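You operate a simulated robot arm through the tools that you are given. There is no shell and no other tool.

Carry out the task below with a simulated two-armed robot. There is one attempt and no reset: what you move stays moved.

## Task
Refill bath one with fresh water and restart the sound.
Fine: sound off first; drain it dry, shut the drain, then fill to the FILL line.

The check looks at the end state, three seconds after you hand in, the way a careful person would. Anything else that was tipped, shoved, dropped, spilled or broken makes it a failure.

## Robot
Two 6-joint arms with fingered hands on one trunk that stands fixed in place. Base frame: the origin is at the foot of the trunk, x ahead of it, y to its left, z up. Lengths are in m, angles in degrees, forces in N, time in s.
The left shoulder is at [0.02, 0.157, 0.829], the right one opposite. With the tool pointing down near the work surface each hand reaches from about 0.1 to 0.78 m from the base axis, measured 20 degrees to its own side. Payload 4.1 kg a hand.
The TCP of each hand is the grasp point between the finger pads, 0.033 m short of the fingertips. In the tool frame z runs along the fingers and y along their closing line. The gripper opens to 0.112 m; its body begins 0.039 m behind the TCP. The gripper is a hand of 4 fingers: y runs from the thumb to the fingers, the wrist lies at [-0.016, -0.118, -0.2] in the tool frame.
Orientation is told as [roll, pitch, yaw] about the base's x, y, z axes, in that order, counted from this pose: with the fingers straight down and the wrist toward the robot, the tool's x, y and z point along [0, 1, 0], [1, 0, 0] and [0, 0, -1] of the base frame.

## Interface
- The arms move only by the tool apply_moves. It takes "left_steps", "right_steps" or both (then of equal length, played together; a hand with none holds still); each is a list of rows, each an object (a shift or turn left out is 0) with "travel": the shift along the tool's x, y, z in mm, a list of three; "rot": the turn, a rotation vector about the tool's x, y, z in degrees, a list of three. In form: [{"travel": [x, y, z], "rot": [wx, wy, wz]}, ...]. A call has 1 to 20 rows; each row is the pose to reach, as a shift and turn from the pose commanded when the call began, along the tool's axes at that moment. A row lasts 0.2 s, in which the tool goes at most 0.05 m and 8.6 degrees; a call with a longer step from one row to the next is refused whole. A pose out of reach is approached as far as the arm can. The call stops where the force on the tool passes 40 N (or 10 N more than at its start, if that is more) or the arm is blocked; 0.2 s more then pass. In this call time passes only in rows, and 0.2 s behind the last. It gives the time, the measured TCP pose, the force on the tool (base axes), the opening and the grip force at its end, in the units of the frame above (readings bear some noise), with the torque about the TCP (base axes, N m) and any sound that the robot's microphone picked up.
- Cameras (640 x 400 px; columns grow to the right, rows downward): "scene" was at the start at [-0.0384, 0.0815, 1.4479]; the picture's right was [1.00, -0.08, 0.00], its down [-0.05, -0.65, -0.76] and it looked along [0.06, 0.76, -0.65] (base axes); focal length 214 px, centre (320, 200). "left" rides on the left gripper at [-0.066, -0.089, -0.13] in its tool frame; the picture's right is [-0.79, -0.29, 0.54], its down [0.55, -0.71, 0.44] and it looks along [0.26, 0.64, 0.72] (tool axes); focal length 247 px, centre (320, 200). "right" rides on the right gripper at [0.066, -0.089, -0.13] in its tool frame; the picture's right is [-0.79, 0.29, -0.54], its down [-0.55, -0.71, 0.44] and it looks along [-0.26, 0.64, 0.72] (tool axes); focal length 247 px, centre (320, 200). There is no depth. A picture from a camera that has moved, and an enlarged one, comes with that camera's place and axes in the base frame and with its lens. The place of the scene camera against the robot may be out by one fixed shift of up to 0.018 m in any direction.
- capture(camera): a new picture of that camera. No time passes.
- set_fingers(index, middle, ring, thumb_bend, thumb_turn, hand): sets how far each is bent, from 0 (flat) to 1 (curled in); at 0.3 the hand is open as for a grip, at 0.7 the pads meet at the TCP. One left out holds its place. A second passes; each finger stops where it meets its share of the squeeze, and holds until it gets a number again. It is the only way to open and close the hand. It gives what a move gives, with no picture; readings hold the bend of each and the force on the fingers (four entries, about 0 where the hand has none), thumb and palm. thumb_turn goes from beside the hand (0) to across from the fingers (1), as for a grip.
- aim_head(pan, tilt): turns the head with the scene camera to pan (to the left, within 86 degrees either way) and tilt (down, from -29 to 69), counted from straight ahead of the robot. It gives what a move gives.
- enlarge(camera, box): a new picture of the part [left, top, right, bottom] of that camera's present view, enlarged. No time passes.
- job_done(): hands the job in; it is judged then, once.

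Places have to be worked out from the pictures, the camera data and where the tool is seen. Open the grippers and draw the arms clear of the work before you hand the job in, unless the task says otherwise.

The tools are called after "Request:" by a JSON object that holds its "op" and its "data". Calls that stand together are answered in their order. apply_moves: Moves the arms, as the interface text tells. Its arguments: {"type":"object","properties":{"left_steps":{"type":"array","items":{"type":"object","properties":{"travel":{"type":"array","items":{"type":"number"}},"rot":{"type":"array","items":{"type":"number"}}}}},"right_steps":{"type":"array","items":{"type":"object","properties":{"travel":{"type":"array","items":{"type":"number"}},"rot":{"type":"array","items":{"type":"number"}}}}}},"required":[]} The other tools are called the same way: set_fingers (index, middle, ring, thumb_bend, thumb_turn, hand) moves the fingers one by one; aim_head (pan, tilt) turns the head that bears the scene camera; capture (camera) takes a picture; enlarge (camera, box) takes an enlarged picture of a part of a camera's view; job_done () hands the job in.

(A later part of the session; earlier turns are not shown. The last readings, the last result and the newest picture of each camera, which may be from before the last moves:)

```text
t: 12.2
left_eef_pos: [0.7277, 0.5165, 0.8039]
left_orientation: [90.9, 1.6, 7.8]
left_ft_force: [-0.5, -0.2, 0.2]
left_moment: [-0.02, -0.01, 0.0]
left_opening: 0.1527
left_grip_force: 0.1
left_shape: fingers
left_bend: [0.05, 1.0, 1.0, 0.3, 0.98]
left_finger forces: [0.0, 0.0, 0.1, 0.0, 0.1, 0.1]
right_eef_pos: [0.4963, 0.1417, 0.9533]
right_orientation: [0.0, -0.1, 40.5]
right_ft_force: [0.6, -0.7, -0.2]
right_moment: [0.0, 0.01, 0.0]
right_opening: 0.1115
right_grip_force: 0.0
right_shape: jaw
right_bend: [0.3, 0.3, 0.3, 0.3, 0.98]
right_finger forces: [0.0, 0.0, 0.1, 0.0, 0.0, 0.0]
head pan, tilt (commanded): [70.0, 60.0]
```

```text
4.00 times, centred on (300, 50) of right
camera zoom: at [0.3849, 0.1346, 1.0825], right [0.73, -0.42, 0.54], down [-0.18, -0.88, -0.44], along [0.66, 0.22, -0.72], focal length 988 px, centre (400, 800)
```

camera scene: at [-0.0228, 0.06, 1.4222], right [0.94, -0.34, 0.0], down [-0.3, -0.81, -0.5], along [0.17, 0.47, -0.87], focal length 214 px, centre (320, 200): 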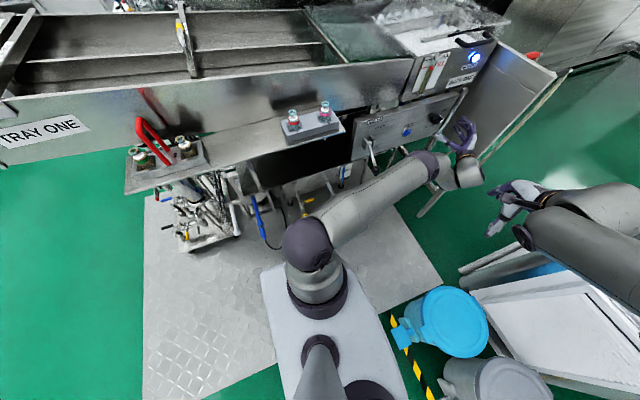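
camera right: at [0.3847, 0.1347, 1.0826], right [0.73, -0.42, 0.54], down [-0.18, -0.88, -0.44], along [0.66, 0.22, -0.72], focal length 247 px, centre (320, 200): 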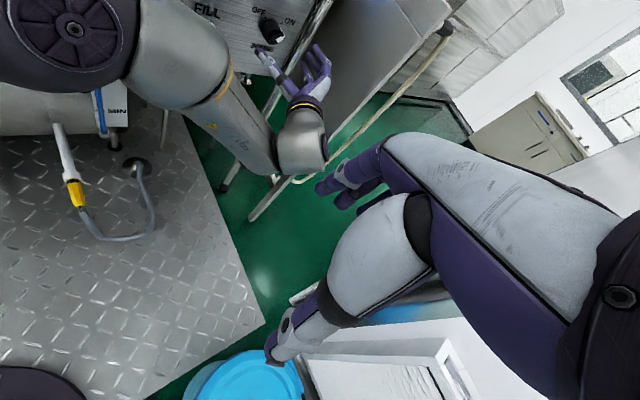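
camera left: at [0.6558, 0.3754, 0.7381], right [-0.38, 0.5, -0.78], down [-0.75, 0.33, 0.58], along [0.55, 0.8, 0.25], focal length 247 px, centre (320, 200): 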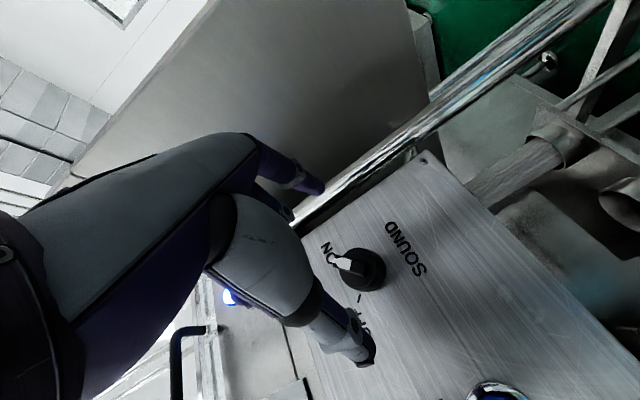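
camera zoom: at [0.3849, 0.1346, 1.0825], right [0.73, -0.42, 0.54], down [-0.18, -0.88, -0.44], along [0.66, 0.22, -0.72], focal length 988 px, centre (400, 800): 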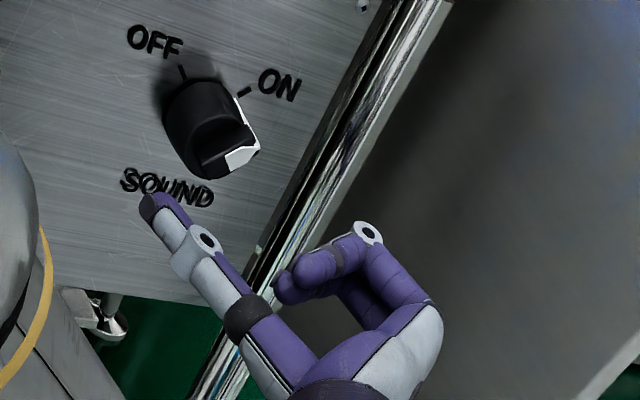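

At 0.05 the index splays outward, so I return it to 0.3, where its tip centre is TCP + (0.053, 0.029, −0.0135). Next I bring that tip to the lower right of the bar at (0.753, 0.581, 0.797).

Request:
{"op": "set_fingers", "data": {"hand": "left", "index": 0.3}}

Request:
{"op": "apply_moves", "data": {"left_steps": [{"travel": [2.6, -11.5, 15], "rot": [0, 0, 0]}, {"travel": [5.3, -23.1, 30], "rot": [0, 0, 0]}]}}

Request:
{"op": "enlarge", "data": {"camera": "left", "box": [240, 120, 440, 320]}}

Request:
{"op": "enlarge", "data": {"camera": "scene", "box": [420, 95, 480, 145]}}

Request:
{"op": "enlarge", "data": {"camera": "right", "box": [240, 0, 360, 100]}}

```text
t: 13.2
left_eef_pos: [0.7266, 0.5165, 0.8036]
left_orientation: [90.8, 1.7, 7.8]
left_ft_force: [-0.7, -0.1, 0.3]
left_moment: [0.02, -0.02, 0.01]
left_opening: 0.1128
left_grip_force: 0.0
left_shape: fingers
left_bend: [0.3, 1.0, 1.0, 0.3, 0.98]
left_finger forces: [0.1, 0.1, 0.0, 0.0, 0.0, 0.0]
right_eef_pos: [0.4948, 0.1431, 0.9541]
right_orientation: [0.1, -0.1, 40.6]
right_ft_force: [0.0, -0.2, 0.3]
right_moment: [0.01, 0.01, -0.01]
right_opening: 0.1116
right_grip_force: 0.1
right_shape: jaw
right_bend: [0.3, 0.3, 0.3, 0.3, 0.98]
right_finger forces: [0.0, 0.0, 0.0, 0.0, 0.1, 0.0]
head pan, tilt (commanded): [70.0, 60.0]
```

```text
t: 13.8
left_eef_pos: [0.702, 0.544, 0.8101]
left_orientation: [90.9, 1.6, 7.8]
left_ft_force: [0.2, -0.8, 0.2]
left_moment: [0.03, 0.01, 0.0]
left_opening: 0.1129
left_grip_force: 0.1
left_shape: fingers
left_bend: [0.3, 1.0, 1.0, 0.3, 0.98]
left_finger forces: [0.1, 0.1, 0.1, 0.0, 0.0, 0.0]
right_eef_pos: [0.4949, 0.1419, 0.9531]
right_orientation: [-0.1, 0.0, 40.5]
right_ft_force: [-0.2, -0.5, 1.1]
right_moment: [-0.01, 0.01, 0.0]
right_opening: 0.1117
right_grip_force: 0.1
right_shape: jaw
right_bend: [0.3, 0.3, 0.3, 0.3, 0.98]
right_finger forces: [0.0, 0.1, 0.1, 0.0, 0.0, 0.0]
head pan, tilt (commanded): [70.0, 60.0]
```

```text
2.00 times, centred on (340, 220) of left
camera zoom: at [0.6292, 0.4024, 0.7438], right [-0.38, 0.5, -0.78], down [-0.75, 0.33, 0.58], along [0.55, 0.8, 0.25], focal length 494 px, centre (280, 160)
```

zoom: 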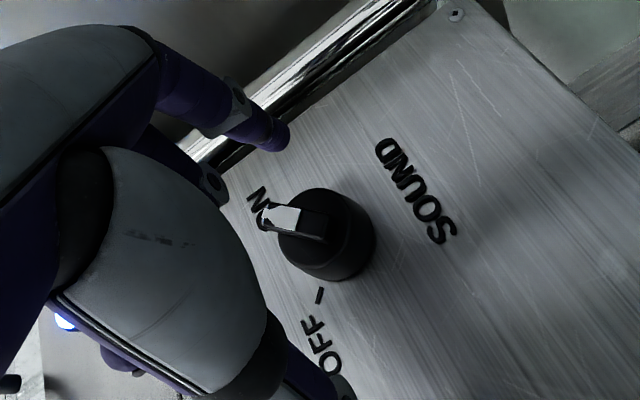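

```text
8.00 times, centred on (450, 120) of scene
camera zoom: at [-0.0225, 0.0598, 1.4222], right [0.94, -0.34, 0.0], down [-0.3, -0.81, -0.5], along [0.17, 0.47, -0.87], focal length 1716 px, centre (-720, 840)
```

zoom: 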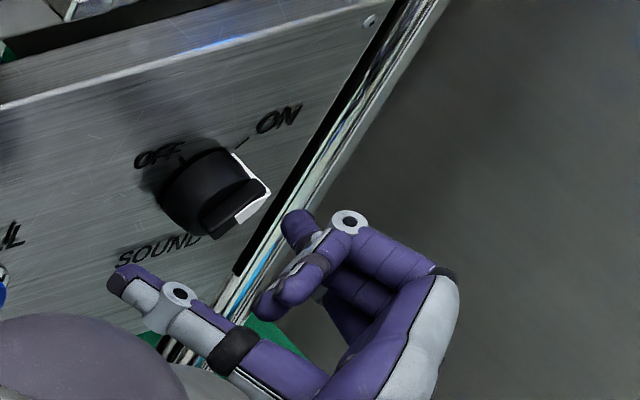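

```text
4.00 times, centred on (300, 50) of right
camera zoom: at [0.385, 0.1345, 1.0825], right [0.73, -0.42, 0.54], down [-0.18, -0.88, -0.44], along [0.66, 0.22, -0.72], focal length 988 px, centre (400, 800)
```

zoom: 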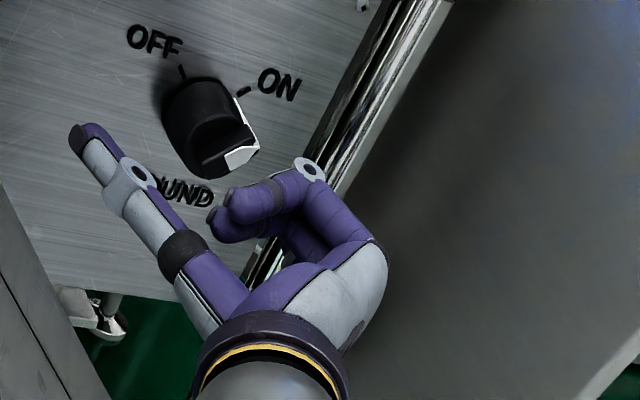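

Index tip is near (0.7525, 0.568, 0.793). I advance it about 13 mm toward the panel and begin touching the bar from its lower right side.

Request:
{"op": "apply_moves", "data": {"left_steps": [{"travel": [5.8, 1.6, 13.0]}, {"travel": [14.5, -9.0, 14.5]}]}}

Request:
{"op": "enlarge", "data": {"camera": "left", "box": [240, 120, 440, 320]}}

Request:
{"op": "enlarge", "data": {"camera": "scene", "box": [420, 95, 480, 145]}}

```text
t: 14.4
left_eef_pos: [0.6898, 0.5555, 0.8253]
left_orientation: [90.8, 1.7, 7.8]
left_ft_force: [0.5, 0.5, -0.1]
left_moment: [0.0, -0.01, 0.02]
left_opening: 0.1128
left_grip_force: 0.1
left_shape: fingers
left_bend: [0.3, 1.0, 1.0, 0.3, 0.98]
left_finger forces: [0.0, 0.0, 0.0, 0.0, 0.0, 0.0]
right_eef_pos: [0.4954, 0.1434, 0.954]
right_orientation: [0.0, 0.0, 40.6]
right_ft_force: [-0.4, -0.2, 0.3]
right_moment: [-0.03, 0.01, -0.01]
right_opening: 0.1116
right_grip_force: 0.1
right_shape: jaw
right_bend: [0.3, 0.3, 0.3, 0.3, 0.98]
right_finger forces: [0.0, 0.1, 0.1, 0.0, 0.1, 0.0]
head pan, tilt (commanded): [70.0, 60.0]
```

```text
2.00 times, centred on (340, 220) of left
camera zoom: at [0.6184, 0.4146, 0.7593], right [-0.38, 0.5, -0.77], down [-0.74, 0.33, 0.58], along [0.55, 0.8, 0.25], focal length 494 px, centre (280, 160)
```

zoom: 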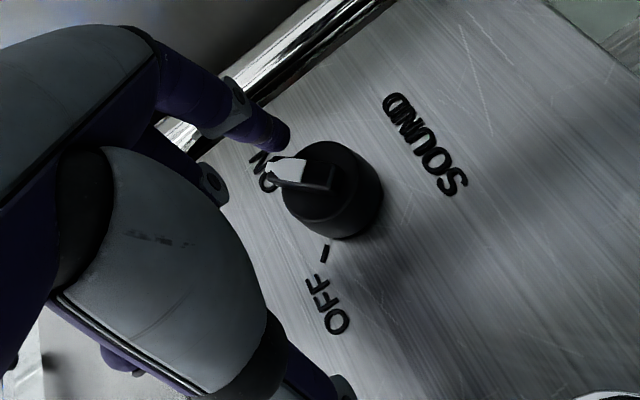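

```text
8.00 times, centred on (450, 120) of scene
camera zoom: at [-0.0225, 0.0599, 1.4222], right [0.94, -0.34, 0.0], down [-0.3, -0.81, -0.5], along [0.17, 0.47, -0.87], focal length 1716 px, centre (-720, 840)
```

zoom: 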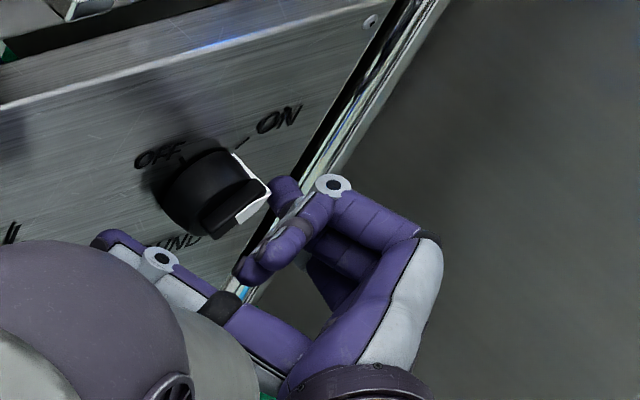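

The index tip now sits right beside the white tip with no contact force yet. I push along the arc (left and up) to start turning the knob.

Request:
{"op": "apply_moves", "data": {"left_steps": [{"travel": [5.4, -3.5, 0.6]}, {"travel": [10.8, -6.9, 1.1]}, {"travel": [13.6, -14, 2.1]}]}}

Request:
{"op": "enlarge", "data": {"camera": "left", "box": [240, 120, 440, 320]}}

Request:
{"op": "enlarge", "data": {"camera": "scene", "box": [420, 95, 480, 145]}}

```text
t: 15.2
left_eef_pos: [0.6756, 0.5552, 0.8394]
left_orientation: [90.9, 1.5, 7.7]
left_ft_force: [1.9, 0.6, 1.5]
left_moment: [0.01, -0.06, -0.07]
left_opening: 0.1144
left_grip_force: 0.5
left_shape: fingers
left_bend: [0.29, 1.0, 1.0, 0.3, 0.98]
left_finger forces: [1.7, 0.1, 0.1, 0.1, 0.0, 0.0]
right_eef_pos: [0.4944, 0.1413, 0.9539]
right_orientation: [-0.1, 0.1, 40.4]
right_ft_force: [-0.5, -0.6, -0.8]
right_moment: [-0.01, 0.01, -0.01]
right_opening: 0.1117
right_grip_force: 0.0
right_shape: jaw
right_bend: [0.3, 0.3, 0.3, 0.3, 0.98]
right_finger forces: [0.1, 0.1, 0.0, 0.0, 0.0, 0.0]
head pan, tilt (commanded): [70.0, 60.0]
```

```text
2.00 times, centred on (340, 220) of left
camera zoom: at [0.6046, 0.4138, 0.7737], right [-0.38, 0.5, -0.78], down [-0.75, 0.33, 0.58], along [0.55, 0.8, 0.25], focal length 494 px, centre (280, 160)
```

zoom: 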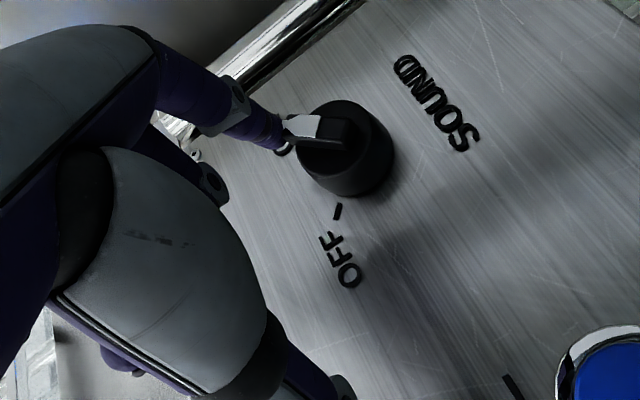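

```text
8.00 times, centred on (450, 120) of scene
camera zoom: at [-0.0225, 0.0599, 1.4222], right [0.94, -0.34, 0.0], down [-0.3, -0.81, -0.5], along [0.17, 0.47, -0.87], focal length 1716 px, centre (-720, 840)
```

zoom: 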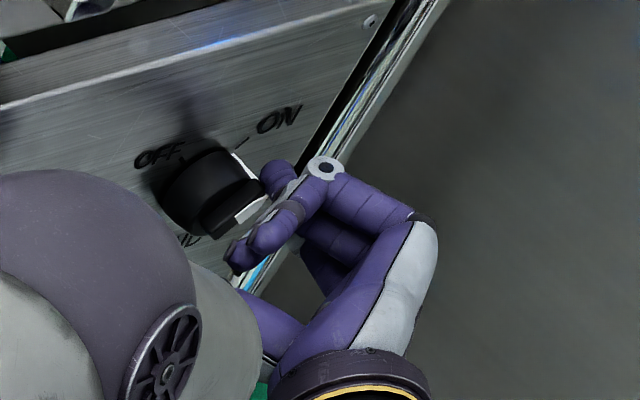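

The finger slid beyond the bar's end (about 8 mm above the white tip) so it only pressed on the end. I back out right and down, then come to the bar's lower-right flank.

Request:
{"op": "apply_moves", "data": {"left_steps": [{"travel": [-4.9, 16.7, -2.4]}, {"travel": [-22.8, 19.2, -2.9]}, {"travel": [-20, 12, -2.0]}]}}

Request:
{"op": "enlarge", "data": {"camera": "left", "box": [240, 120, 440, 320]}}

Request:
{"op": "enlarge", "data": {"camera": "scene", "box": [420, 95, 480, 145]}}

```text
t: 16.0
left_eef_pos: [0.687, 0.5552, 0.8206]
left_orientation: [90.9, 1.5, 7.8]
left_ft_force: [0.1, 0.2, 0.3]
left_moment: [-0.01, -0.01, -0.01]
left_opening: 0.1129
left_grip_force: 0.1
left_shape: fingers
left_bend: [0.3, 1.0, 1.0, 0.3, 0.98]
left_finger forces: [0.1, 0.0, 0.0, 0.0, 0.0, 0.0]
right_eef_pos: [0.4952, 0.1412, 0.9543]
right_orientation: [0.0, 0.0, 40.5]
right_ft_force: [0.5, -0.1, 0.6]
right_moment: [-0.02, -0.01, 0.03]
right_opening: 0.1117
right_grip_force: 0.0
right_shape: jaw
right_bend: [0.3, 0.3, 0.3, 0.3, 0.98]
right_finger forces: [0.0, 0.0, 0.0, 0.0, 0.0, 0.0]
head pan, tilt (commanded): [70.0, 60.0]
```

```text
2.00 times, centred on (340, 220) of left
camera zoom: at [0.6162, 0.4142, 0.7539], right [-0.38, 0.5, -0.78], down [-0.75, 0.33, 0.58], along [0.55, 0.8, 0.25], focal length 494 px, centre (280, 160)
```

zoom: 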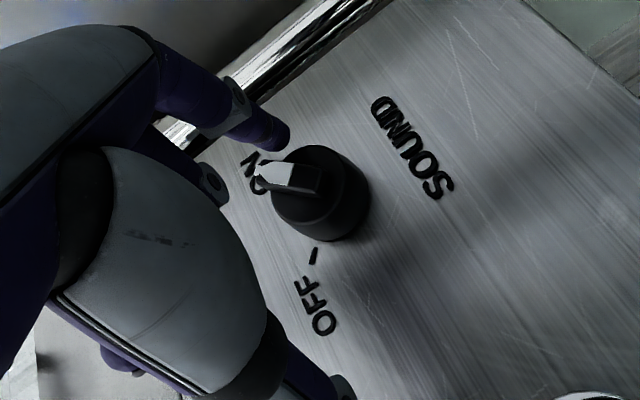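

```text
8.00 times, centred on (450, 120) of scene
camera zoom: at [-0.0226, 0.0599, 1.4222], right [0.94, -0.34, 0.0], down [-0.3, -0.81, -0.5], along [0.17, 0.47, -0.87], focal length 1716 px, centre (-720, 840)
```

zoom: 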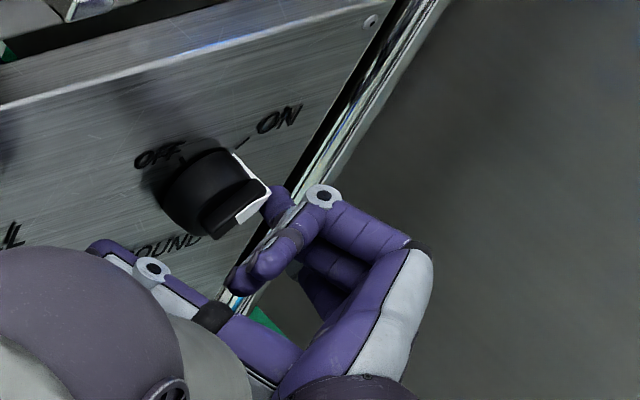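

Now the finger is at about (0.742, 0.802), on the bar's lower-right flank with ~6 mm clearance. I push along the arc in small steps.

Request:
{"op": "apply_moves", "data": {"left_steps": [{"travel": [4.8, -3.7, 0.6]}, {"travel": [12.1, -5.9, 1.0]}, {"travel": [16.9, -9.7, 1.6]}]}}

Request:
{"op": "enlarge", "data": {"camera": "left", "box": [240, 120, 440, 320]}}

Request:
{"op": "enlarge", "data": {"camera": "scene", "box": [420, 95, 480, 145]}}

```text
t: 16.8
left_eef_pos: [0.6798, 0.5548, 0.8359]
left_orientation: [91.0, 1.6, 7.8]
left_ft_force: [3.0, -0.4, 1.6]
left_moment: [0.04, -0.12, -0.06]
left_opening: 0.1148
left_grip_force: 0.9
left_shape: fingers
left_bend: [0.29, 1.0, 1.0, 0.3, 0.98]
left_finger forces: [2.0, 0.1, 0.0, 0.0, 0.1, 0.1]
right_eef_pos: [0.4955, 0.1419, 0.9543]
right_orientation: [0.1, 0.0, 40.5]
right_ft_force: [0.7, -0.6, -0.8]
right_moment: [-0.03, 0.01, 0.02]
right_opening: 0.1116
right_grip_force: 0.0
right_shape: jaw
right_bend: [0.3, 0.3, 0.3, 0.3, 0.98]
right_finger forces: [0.1, 0.0, 0.0, 0.0, 0.0, 0.1]
head pan, tilt (commanded): [70.0, 60.0]
```

```text
2.00 times, centred on (340, 220) of left
camera zoom: at [0.6075, 0.4145, 0.7703], right [-0.38, 0.5, -0.78], down [-0.75, 0.33, 0.58], along [0.55, 0.8, 0.25], focal length 494 px, centre (280, 160)
```

zoom: 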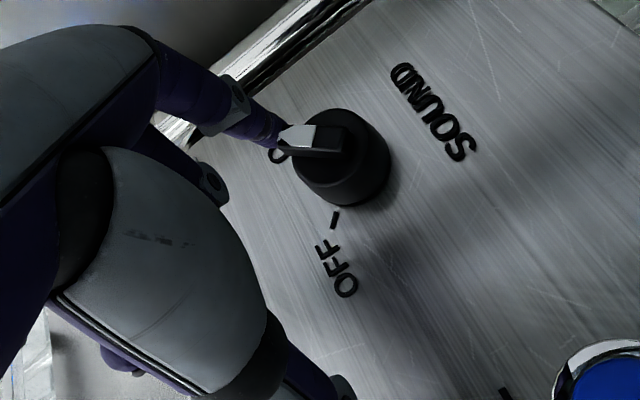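

```text
8.00 times, centred on (450, 120) of scene
camera zoom: at [-0.0225, 0.0599, 1.4222], right [0.94, -0.34, 0.0], down [-0.3, -0.81, -0.5], along [0.17, 0.47, -0.87], focal length 1716 px, centre (-720, 840)
```

zoom: 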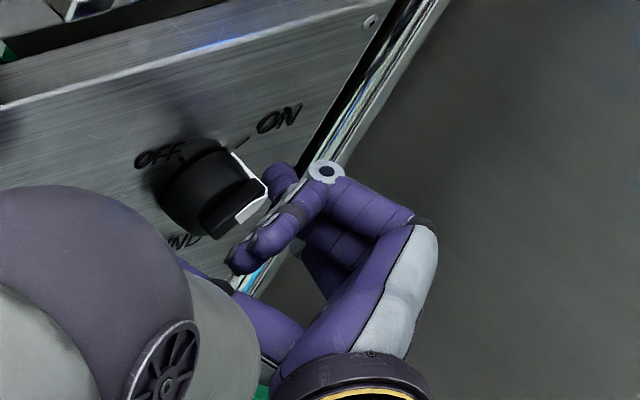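

The index finger is too springy (2 mm deflection at 2 N) and slides off the bar's end. I'll instead pinch the bar between thumb and all fingers and turn the hand; first I retreat and reopen the hand.

Request:
{"op": "apply_moves", "data": {"left_steps": [{"travel": [-4.6, 1.7, -25.5]}, {"travel": [-13.9, 14.1, -47.5]}, {"travel": [-28.3, 34.8, -50.6]}]}}

Request:
{"op": "set_fingers", "data": {"hand": "left", "index": 0.3, "middle": 0.3, "ring": 0.3}}

Request:
{"op": "enlarge", "data": {"camera": "scene", "box": [400, 30, 500, 150]}}

```text
t: 17.6
left_eef_pos: [0.7178, 0.5105, 0.8076]
left_orientation: [90.9, 1.6, 7.8]
left_ft_force: [0.1, -0.1, 0.2]
left_moment: [-0.01, 0.02, -0.01]
left_opening: 0.1128
left_grip_force: 0.0
left_shape: fingers
left_bend: [0.3, 1.0, 1.0, 0.3, 0.98]
left_finger forces: [0.1, 0.0, 0.0, 0.0, 0.0, 0.0]
right_eef_pos: [0.4952, 0.1421, 0.9528]
right_orientation: [0.0, 0.0, 40.5]
right_ft_force: [-1.4, 0.3, -0.3]
right_moment: [0.0, 0.0, 0.02]
right_opening: 0.1115
right_grip_force: 0.1
right_shape: jaw
right_bend: [0.3, 0.3, 0.3, 0.3, 0.98]
right_finger forces: [0.1, 0.1, 0.0, 0.0, 0.0, 0.1]
head pan, tilt (commanded): [70.0, 60.0]
```

```text
t: 18.6
left_eef_pos: [0.7178, 0.5096, 0.807]
left_orientation: [90.9, 1.7, 7.7]
left_ft_force: [-0.5, -0.5, -0.1]
left_moment: [-0.01, 0.01, 0.0]
left_opening: 0.113
left_grip_force: 0.0
left_shape: fingers
left_bend: [0.3, 0.3, 0.3, 0.3, 0.98]
left_finger forces: [0.0, 0.1, 0.0, 0.0, 0.0, 0.0]
right_eef_pos: [0.4952, 0.1414, 0.9531]
right_orientation: [-0.1, 0.0, 40.5]
right_ft_force: [0.2, 0.4, -0.2]
right_moment: [-0.02, 0.0, 0.0]
right_opening: 0.1116
right_grip_force: 0.0
right_shape: jaw
right_bend: [0.3, 0.3, 0.3, 0.3, 0.98]
right_finger forces: [0.0, 0.0, 0.0, 0.1, 0.1, 0.0]
head pan, tilt (commanded): [70.0, 60.0]
```

```text
3.33 times, centred on (450, 90) of scene
camera zoom: at [-0.0226, 0.0599, 1.4222], right [0.94, -0.34, 0.0], down [-0.3, -0.81, -0.5], along [0.17, 0.47, -0.87], focal length 715 px, centre (-113, 567)
```

zoom: 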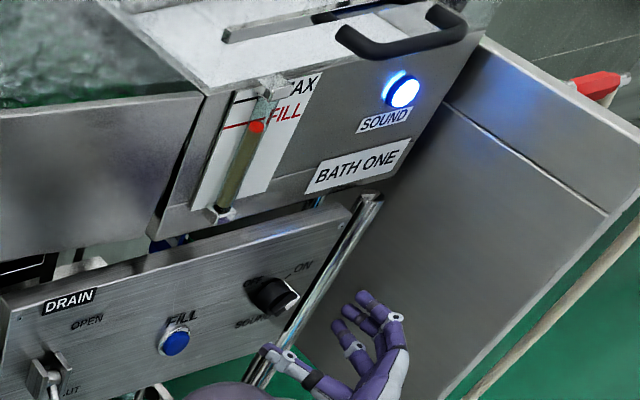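

The hand is open again at [0.718, 0.510, 0.807] and the lamp is still on. In free space I test rolling the hand +45° so that its closing line lies across the ON-position bar.

Request:
{"op": "apply_moves", "data": {"left_steps": [{"rot": [-1.3, 0.4, 7.2]}, {"rot": [-2.6, 0.7, 14.4]}, {"rot": [-3.9, 1.1, 21.7]}, {"rot": [-5.2, 1.5, 28.9]}, {"rot": [-6.5, 1.8, 36.1]}, {"rot": [-7.8, 2.2, 43.3]}]}}

Request:
{"op": "capture", "data": {"camera": "left"}}

Request:
{"op": "capture", "data": {"camera": "scene"}}

Request:
{"op": "capture", "data": {"camera": "right"}}

```text
t: 20.0
left_eef_pos: [0.72, 0.5096, 0.8071]
left_orientation: [89.8, 45.2, -0.4]
left_ft_force: [-0.2, -0.9, 0.8]
left_moment: [-0.04, -0.02, -0.01]
left_opening: 0.1129
left_grip_force: 0.1
left_shape: fingers
left_bend: [0.3, 0.3, 0.3, 0.3, 0.98]
left_finger forces: [0.0, 0.0, 0.0, 0.0, 0.0, 0.1]
right_eef_pos: [0.4953, 0.1425, 0.9531]
right_orientation: [0.1, -0.1, 40.5]
right_ft_force: [0.5, 0.4, -0.1]
right_moment: [0.03, -0.01, -0.01]
right_opening: 0.1117
right_grip_force: 0.0
right_shape: jaw
right_bend: [0.3, 0.3, 0.3, 0.3, 0.98]
right_finger forces: [0.0, 0.1, 0.0, 0.1, 0.0, 0.0]
head pan, tilt (commanded): [70.0, 60.0]
```

```text
taken
camera left: at [0.61, 0.3802, 0.8231], right [-0.76, 0.54, -0.36], down [-0.11, 0.44, 0.89], along [0.64, 0.72, -0.28], focal length 247 px, centre (320, 200)
```

left: 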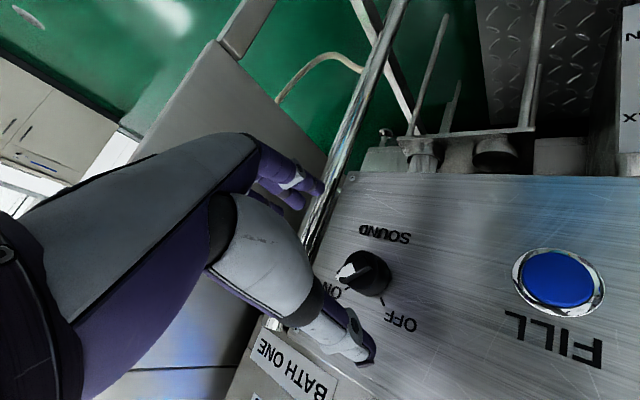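

```text
taken
camera scene: at [-0.0226, 0.06, 1.4222], right [0.94, -0.34, 0.0], down [-0.3, -0.81, -0.5], along [0.17, 0.47, -0.87], focal length 214 px, centre (320, 200)
```

scene: 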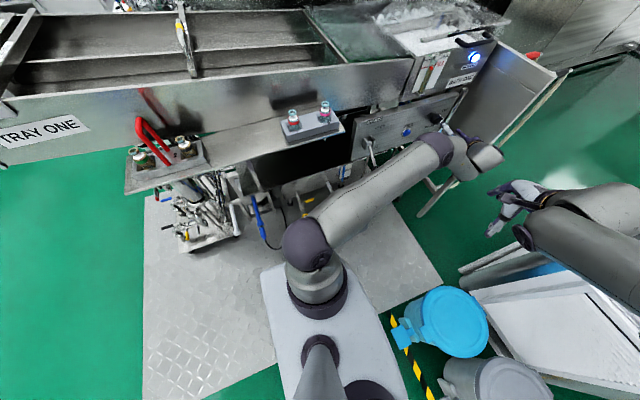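

```text
taken
camera right: at [0.3849, 0.1347, 1.0825], right [0.73, -0.42, 0.54], down [-0.18, -0.88, -0.44], along [0.66, 0.22, -0.72], focal length 247 px, centre (320, 200)
```

right: 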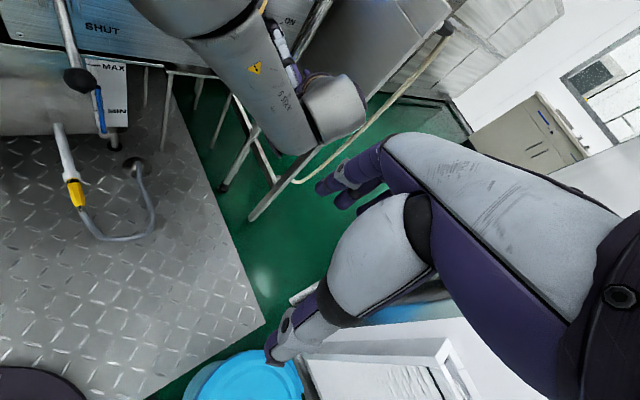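

The +45° roll is reached exactly, with the knob in the left camera's clear view. I test the end orientation (rolled −45°) in free space before gripping.

Request:
{"op": "apply_moves", "data": {"left_steps": [{"rot": [0, 0, -8.2]}, {"rot": [0, 0, -16.4]}, {"rot": [0, 0, -24.6]}, {"rot": [0, 0, -32.8]}, {"rot": [0, 0, -41]}, {"rot": [0, 0, -49.2]}, {"rot": [0, 0, -57.4]}, {"rot": [0, 0, -65.6]}, {"rot": [0, 0, -73.8]}, {"rot": [0, 0, -82]}, {"rot": [0, 0, -90]}]}}

Request:
{"op": "capture", "data": {"camera": "scene"}}

Request:
{"op": "capture", "data": {"camera": "left"}}

```text
t: 22.4
left_eef_pos: [0.7178, 0.5105, 0.8073]
left_orientation: [89.9, -45.1, 0.0]
left_ft_force: [-0.4, -0.2, 0.5]
left_moment: [-0.05, 0.0, -0.03]
left_opening: 0.1131
left_grip_force: 0.2
left_shape: fingers
left_bend: [0.3, 0.3, 0.3, 0.3, 0.98]
left_finger forces: [0.0, 0.1, 0.0, 0.0, 0.0, 0.0]
right_eef_pos: [0.4953, 0.1422, 0.9539]
right_orientation: [0.0, 0.0, 40.4]
right_ft_force: [0.1, -0.9, 0.0]
right_moment: [0.01, -0.02, 0.0]
right_opening: 0.1118
right_grip_force: 0.0
right_shape: jaw
right_bend: [0.3, 0.3, 0.3, 0.3, 0.98]
right_finger forces: [0.1, 0.0, 0.0, 0.0, 0.0, 0.0]
head pan, tilt (commanded): [70.0, 60.0]
```

```text
taken
camera scene: at [-0.0227, 0.0599, 1.4222], right [0.94, -0.34, 0.0], down [-0.3, -0.81, -0.5], along [0.17, 0.47, -0.87], focal length 214 px, centre (320, 200)
```

scene: 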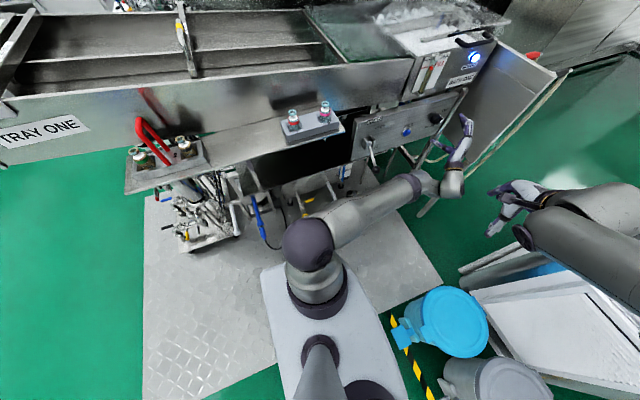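

```text
taken
camera left: at [0.7029, 0.3795, 0.6969], right [0.36, 0.54, -0.76], down [-0.89, 0.44, -0.11], along [0.27, 0.72, 0.64], focal length 247 px, centre (320, 200)
```

left: 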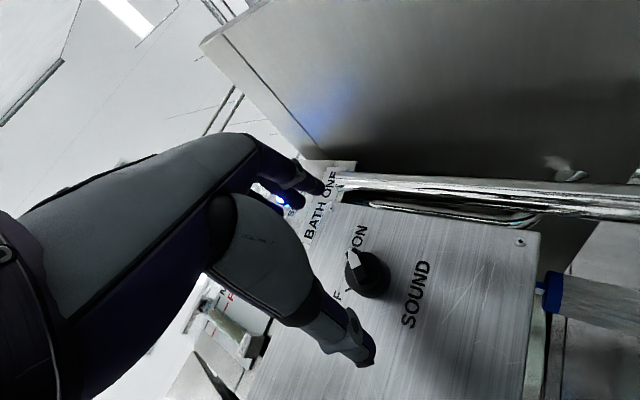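

Both ends of the turn are reachable. I zoom in on the knob from this new viewpoint to refine its axis before gripping.

Request:
{"op": "enlarge", "data": {"camera": "left", "box": [310, 200, 450, 340]}}

```text
2.86 times, centred on (380, 270) of left
camera zoom: at [0.7029, 0.3795, 0.6969], right [0.36, 0.54, -0.76], down [-0.89, 0.44, -0.11], along [0.27, 0.72, 0.64], focal length 706 px, centre (149, 0)
```

zoom: 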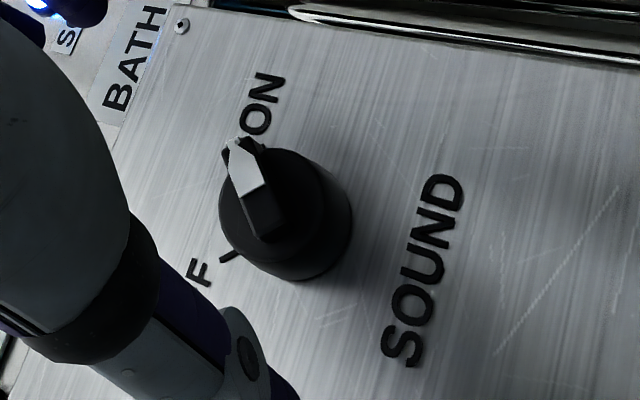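

Refined knob axis: (0.7195, –, 0.8045), bar at about 42° above horizontal. I rotate back to the +45° roll and then go forward so that the finger tips straddle the bar.

Request:
{"op": "apply_moves", "data": {"left_steps": [{"rot": [0, 0, 8.2]}, {"rot": [0, 0, 16.4]}, {"rot": [0, 0, 24.6]}, {"rot": [0, 0, 32.8]}, {"rot": [0, 0, 41]}, {"rot": [0, 0, 49.2]}, {"rot": [0, 0, 57.4]}, {"rot": [0, 0, 65.6]}, {"rot": [0, 0, 73.8]}, {"rot": [0, 0, 82]}, {"rot": [0, 0, 90.5]}]}}

Request:
{"op": "enlarge", "data": {"camera": "left", "box": [280, 160, 440, 380]}}

```text
t: 24.8
left_eef_pos: [0.7179, 0.5105, 0.8063]
left_orientation: [89.7, 45.6, -0.3]
left_ft_force: [-0.6, -0.5, 0.1]
left_moment: [0.01, 0.02, -0.01]
left_opening: 0.1132
left_grip_force: 0.1
left_shape: fingers
left_bend: [0.3, 0.3, 0.3, 0.3, 0.98]
left_finger forces: [0.0, 0.0, 0.0, 0.1, 0.0, 0.0]
right_eef_pos: [0.4969, 0.1413, 0.9529]
right_orientation: [0.0, -0.1, 40.5]
right_ft_force: [0.8, 0.5, -0.4]
right_moment: [-0.01, 0.01, 0.03]
right_opening: 0.1116
right_grip_force: 0.0
right_shape: jaw
right_bend: [0.3, 0.3, 0.3, 0.3, 0.98]
right_finger forces: [0.0, 0.0, 0.0, 0.0, 0.1, 0.0]
head pan, tilt (commanded): [70.0, 60.0]
```

```text
1.82 times, centred on (360, 270) of left
camera zoom: at [0.61, 0.3801, 0.8237], right [-0.77, 0.54, -0.35], down [-0.1, 0.44, 0.89], along [0.64, 0.72, -0.28], focal length 449 px, centre (247, 73)
```

zoom: 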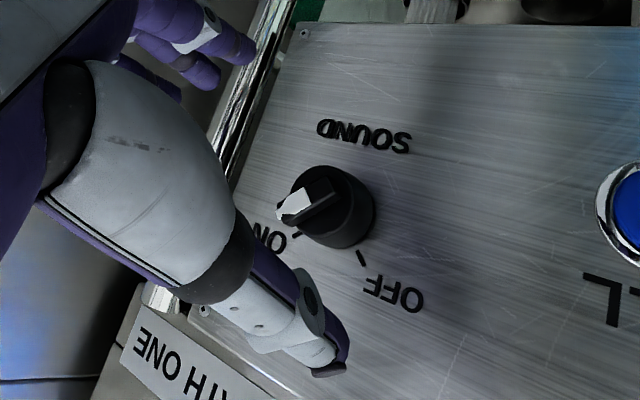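

Ticks confirm the axis at (0.721, –, 0.8045). I move forward along the knob axis to TCP y ≈ 0.558 so finger tips reach only beside the bar.

Request:
{"op": "apply_moves", "data": {"left_steps": [{"travel": [0, 2.7, 24]}, {"travel": [0, 2.7, 40]}, {"travel": [0, 2.7, 47.5]}]}}

Request:
{"op": "capture", "data": {"camera": "left"}}

Request:
{"op": "enlarge", "data": {"camera": "scene", "box": [400, 70, 520, 170]}}

Request:
{"op": "enlarge", "data": {"camera": "right", "box": [220, 0, 380, 130]}}

```text
t: 25.6
left_eef_pos: [0.721, 0.5579, 0.8033]
left_orientation: [89.8, 45.6, -0.2]
left_ft_force: [0.2, -0.6, -0.1]
left_moment: [-0.02, -0.01, 0.03]
left_opening: 0.1131
left_grip_force: 0.1
left_shape: fingers
left_bend: [0.3, 0.3, 0.3, 0.3, 0.98]
left_finger forces: [0.0, 0.1, 0.1, 0.0, 0.0, 0.0]
right_eef_pos: [0.4945, 0.1432, 0.9526]
right_orientation: [0.0, 0.0, 40.4]
right_ft_force: [0.7, -0.6, 0.8]
right_moment: [0.01, 0.03, 0.02]
right_opening: 0.1116
right_grip_force: 0.1
right_shape: jaw
right_bend: [0.3, 0.3, 0.3, 0.3, 0.98]
right_finger forces: [0.0, 0.0, 0.1, 0.0, 0.0, 0.0]
head pan, tilt (commanded): [70.0, 60.0]
```

```text
taken
camera left: at [0.6116, 0.4271, 0.8215], right [-0.77, 0.54, -0.35], down [-0.1, 0.44, 0.89], along [0.64, 0.72, -0.28], focal length 247 px, centre (320, 200)
```

left: 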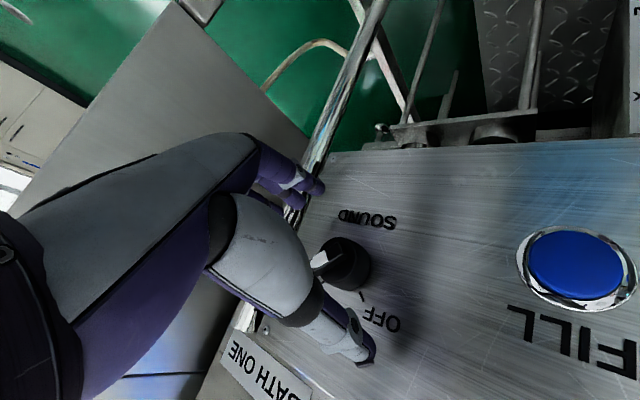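

```text
4.00 times, centred on (460, 120) of scene
camera zoom: at [-0.0226, 0.0599, 1.4222], right [0.94, -0.34, 0.0], down [-0.3, -0.81, -0.5], along [0.17, 0.47, -0.87], focal length 858 px, centre (-240, 520)
```

zoom: 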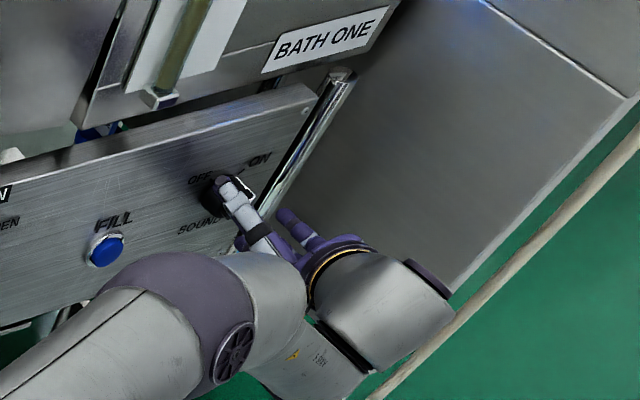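

```text
3.08 times, centred on (300, 65) of right
camera zoom: at [0.3849, 0.1346, 1.0825], right [0.73, -0.42, 0.54], down [-0.18, -0.88, -0.44], along [0.66, 0.22, -0.72], focal length 760 px, centre (382, 615)
```

zoom: 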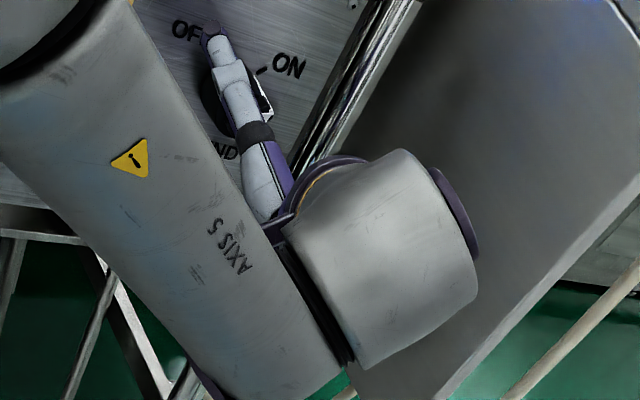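

The hand is around the knob without contact. I close the thumb and fingers onto the bar.

Request:
{"op": "set_fingers", "data": {"hand": "left", "index": 0.72, "middle": 0.72, "ring": 0.72, "thumb_bend": 0.72}}

Request:
{"op": "capture", "data": {"camera": "left"}}

Request:
{"op": "enlarge", "data": {"camera": "scene", "box": [400, 70, 520, 170]}}

Request:
{"op": "enlarge", "data": {"camera": "right", "box": [220, 0, 380, 130]}}

```text
t: 26.6
left_eef_pos: [0.7203, 0.5567, 0.8032]
left_orientation: [89.9, 45.6, -0.3]
left_ft_force: [6.1, 1.6, -2.1]
left_moment: [-0.05, 0.01, -0.19]
left_opening: 0.009
left_grip_force: 9.1
left_shape: fingers
left_bend: [0.71, 0.65, 0.72, 0.68, 0.97]
left_finger forces: [4.2, 7.6, 0.1, 0.1, 6.3, 0.0]
right_eef_pos: [0.4956, 0.1422, 0.9541]
right_orientation: [0.0, -0.1, 40.4]
right_ft_force: [-0.1, 0.1, 0.7]
right_moment: [-0.04, 0.0, 0.03]
right_opening: 0.1117
right_grip_force: 0.0
right_shape: jaw
right_bend: [0.3, 0.3, 0.3, 0.3, 0.98]
right_finger forces: [0.0, 0.0, 0.0, 0.0, 0.1, 0.1]
head pan, tilt (commanded): [70.0, 60.0]
```

```text
taken
camera left: at [0.6119, 0.4267, 0.8212], right [-0.77, 0.54, -0.35], down [-0.1, 0.44, 0.89], along [0.64, 0.72, -0.28], focal length 247 px, centre (320, 200)
```

left: 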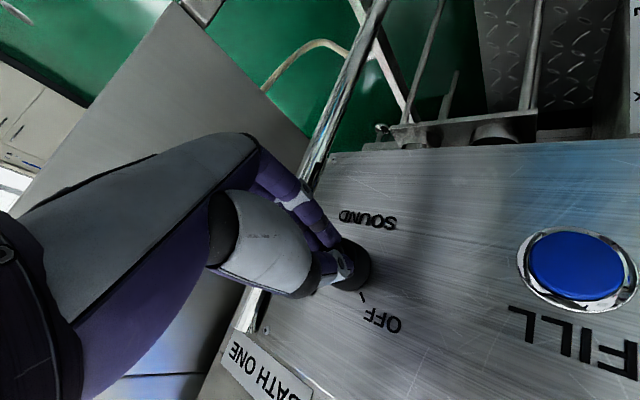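

```text
4.00 times, centred on (460, 120) of scene
camera zoom: at [-0.0223, 0.0601, 1.4222], right [0.94, -0.34, 0.0], down [-0.3, -0.81, -0.5], along [0.17, 0.47, -0.87], focal length 858 px, centre (-240, 520)
```

zoom: 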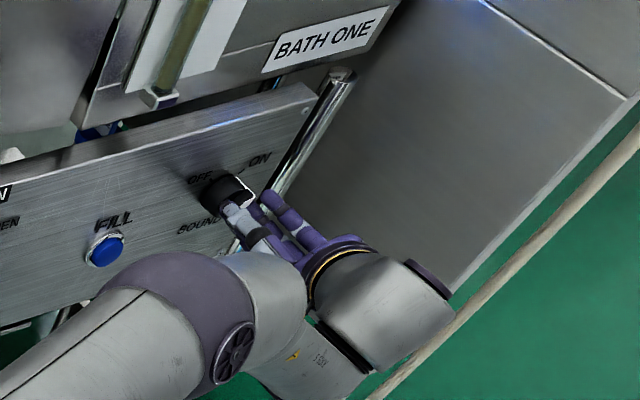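

```text
3.08 times, centred on (300, 65) of right
camera zoom: at [0.3851, 0.1347, 1.0824], right [0.73, -0.42, 0.54], down [-0.18, -0.88, -0.44], along [0.66, 0.22, -0.72], focal length 760 px, centre (382, 615)
```

zoom: 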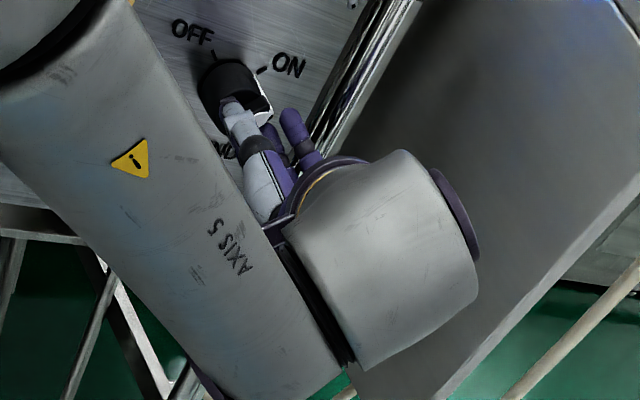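

The bar is held between thumb (6 N) and index + middle (4 + 8 N). I tighten the squeeze a bit before turning.

Request:
{"op": "set_fingers", "data": {"hand": "left", "index": 0.85, "middle": 0.8, "ring": 0.75, "thumb_bend": 0.9}}

```text
t: 27.6
left_eef_pos: [0.7201, 0.5576, 0.8054]
left_orientation: [89.9, 45.5, -0.1]
left_ft_force: [5.0, 5.1, 7.7]
left_moment: [0.17, 0.02, -0.31]
left_opening: 0.0075
left_grip_force: 18.3
left_shape: fingers
left_bend: [0.71, 0.65, 0.75, 0.69, 0.97]
left_finger forces: [9.3, 10.0, 0.0, 0.0, 18.2, 0.0]
right_eef_pos: [0.4947, 0.1425, 0.9533]
right_orientation: [0.0, 0.0, 40.5]
right_ft_force: [-0.8, 0.8, 0.5]
right_moment: [0.01, 0.03, 0.05]
right_opening: 0.1117
right_grip_force: 0.0
right_shape: jaw
right_bend: [0.3, 0.3, 0.3, 0.3, 0.98]
right_finger forces: [0.1, 0.1, 0.0, 0.0, 0.0, 0.0]
head pan, tilt (commanded): [70.0, 60.0]
```

Grip is now about 18 N balanced. I rotate about the knob axis by −24° first and check the response.

Request:
{"op": "apply_moves", "data": {"left_steps": [{"rot": [0, 0, -8]}, {"rot": [0, 0, -16]}, {"rot": [0, 0, -24]}]}}

Request:
{"op": "enlarge", "data": {"camera": "scene", "box": [400, 30, 520, 150]}}

Request:
{"op": "enlarge", "data": {"camera": "right", "box": [220, 0, 380, 130]}}

Request:
{"op": "enlarge", "data": {"camera": "left", "box": [250, 150, 450, 350]}}

```text
t: 28.4
left_eef_pos: [0.7202, 0.5579, 0.805]
left_orientation: [89.9, 21.4, -0.2]
left_ft_force: [0.8, 3.6, 7.5]
left_moment: [0.24, 0.05, -0.23]
left_opening: 0.0075
left_grip_force: 19.4
left_shape: fingers
left_bend: [0.71, 0.65, 0.75, 0.69, 0.97]
left_finger forces: [9.3, 9.7, 0.1, 0.0, 19.4, 0.0]
right_eef_pos: [0.495, 0.142, 0.9535]
right_orientation: [0.0, 0.0, 40.5]
right_ft_force: [-0.7, 0.5, -0.6]
right_moment: [-0.01, -0.02, 0.0]
right_opening: 0.1121
right_grip_force: 0.1
right_shape: jaw
right_bend: [0.3, 0.3, 0.3, 0.3, 0.98]
right_finger forces: [0.1, 0.1, 0.1, 0.0, 0.1, 0.0]
head pan, tilt (commanded): [70.0, 60.0]
```

```text
3.33 times, centred on (460, 90) of scene
camera zoom: at [-0.0228, 0.0599, 1.4222], right [0.94, -0.34, 0.0], down [-0.3, -0.81, -0.5], along [0.17, 0.47, -0.87], focal length 715 px, centre (-147, 567)
```

zoom: 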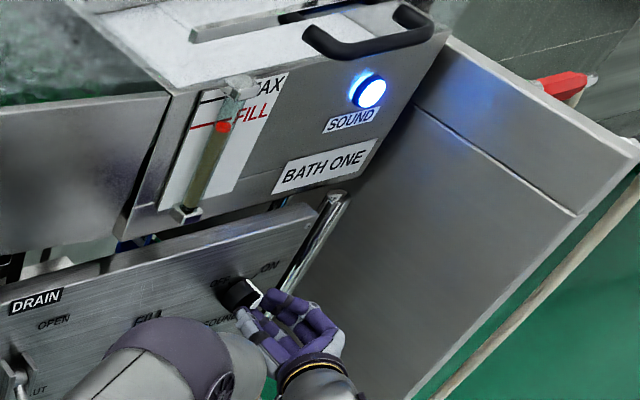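

```text
3.08 times, centred on (300, 65) of right
camera zoom: at [0.3848, 0.1346, 1.0826], right [0.73, -0.42, 0.54], down [-0.18, -0.88, -0.44], along [0.66, 0.22, -0.72], focal length 760 px, centre (382, 615)
```

zoom: 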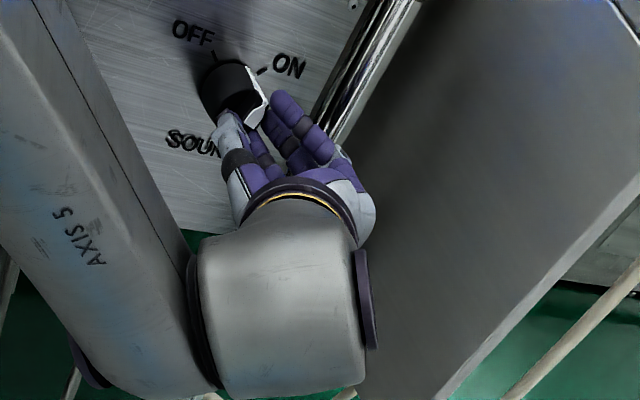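

```text
2.00 times, centred on (350, 250) of left
camera zoom: at [0.6138, 0.4274, 0.7764], right [-0.56, 0.54, -0.63], down [-0.46, 0.44, 0.77], along [0.69, 0.72, 0.0], focal length 494 px, centre (260, 100)
```

zoom: 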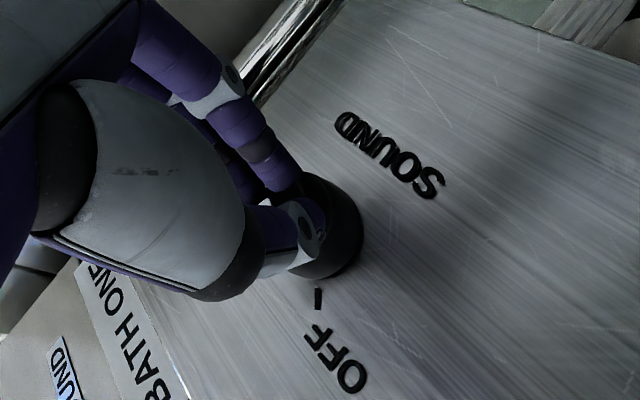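

The knob is turning with the grip and forces are small. I continue to the end of travel.

Request:
{"op": "apply_moves", "data": {"left_steps": [{"rot": [0, 0, -8.2]}, {"rot": [0, 0, -16.4]}, {"rot": [0, 0, -24.6]}, {"rot": [0, 0, -32.8]}, {"rot": [0, 0, -41]}, {"rot": [0, 0, -49.2]}, {"rot": [0, 0, -57.4]}, {"rot": [0, 0, -65.5]}]}}

Request:
{"op": "enlarge", "data": {"camera": "scene", "box": [400, 30, 520, 150]}}

Request:
{"op": "enlarge", "data": {"camera": "right", "box": [220, 0, 380, 130]}}

Request:
{"op": "enlarge", "data": {"camera": "left", "box": [250, 150, 450, 350]}}

```text
t: 30.2
left_eef_pos: [0.7149, 0.5508, 0.8055]
left_orientation: [89.6, -43.7, -0.2]
left_ft_force: [7.1, -3.8, 1.7]
left_moment: [0.17, 0.03, -0.24]
left_opening: 0.0
left_grip_force: 2.0
left_shape: fingers
left_bend: [0.71, 0.66, 0.75, 0.76, 0.96]
left_finger forces: [0.1, 4.3, 0.0, 0.0, 0.0, 0.0]
left hand out of reach, approached as far as the arm can: row 8
right_eef_pos: [0.4954, 0.1422, 0.953]
right_orientation: [0.0, 0.0, 40.4]
right_ft_force: [-0.4, 0.7, -0.3]
right_moment: [0.0, 0.04, 0.03]
right_opening: 0.1115
right_grip_force: 0.1
right_shape: jaw
right_bend: [0.3, 0.3, 0.3, 0.3, 0.98]
right_finger forces: [0.0, 0.0, 0.0, 0.0, 0.0, 0.0]
head pan, tilt (commanded): [70.0, 60.0]
```

```text
3.33 times, centred on (460, 90) of scene
camera zoom: at [-0.0222, 0.06, 1.4222], right [0.94, -0.34, 0.0], down [-0.3, -0.81, -0.5], along [0.17, 0.47, -0.87], focal length 715 px, centre (-147, 567)
```

zoom: 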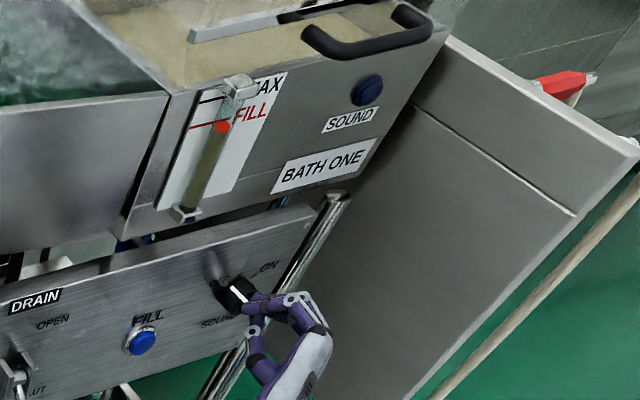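

```text
3.08 times, centred on (300, 65) of right
camera zoom: at [0.3853, 0.1343, 1.0824], right [0.73, -0.42, 0.54], down [-0.18, -0.88, -0.44], along [0.66, 0.22, -0.72], focal length 760 px, centre (382, 615)
```

zoom: 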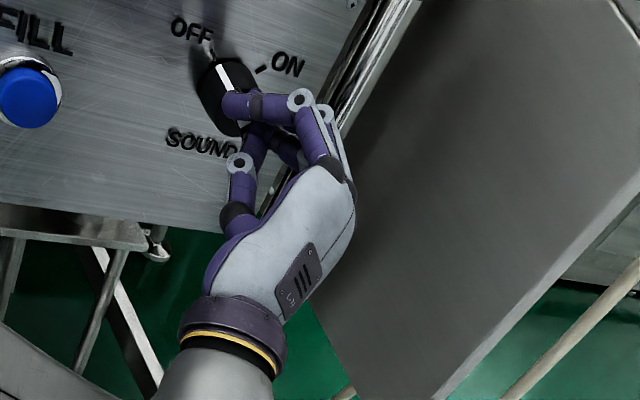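

```text
2.00 times, centred on (350, 250) of left
camera zoom: at [0.6956, 0.4207, 0.6965], right [0.35, 0.53, -0.77], down [-0.89, 0.44, -0.09], along [0.29, 0.72, 0.63], focal length 494 px, centre (260, 100)
```

zoom: 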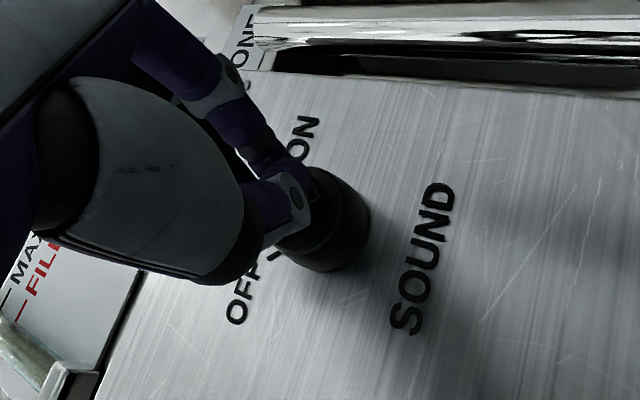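

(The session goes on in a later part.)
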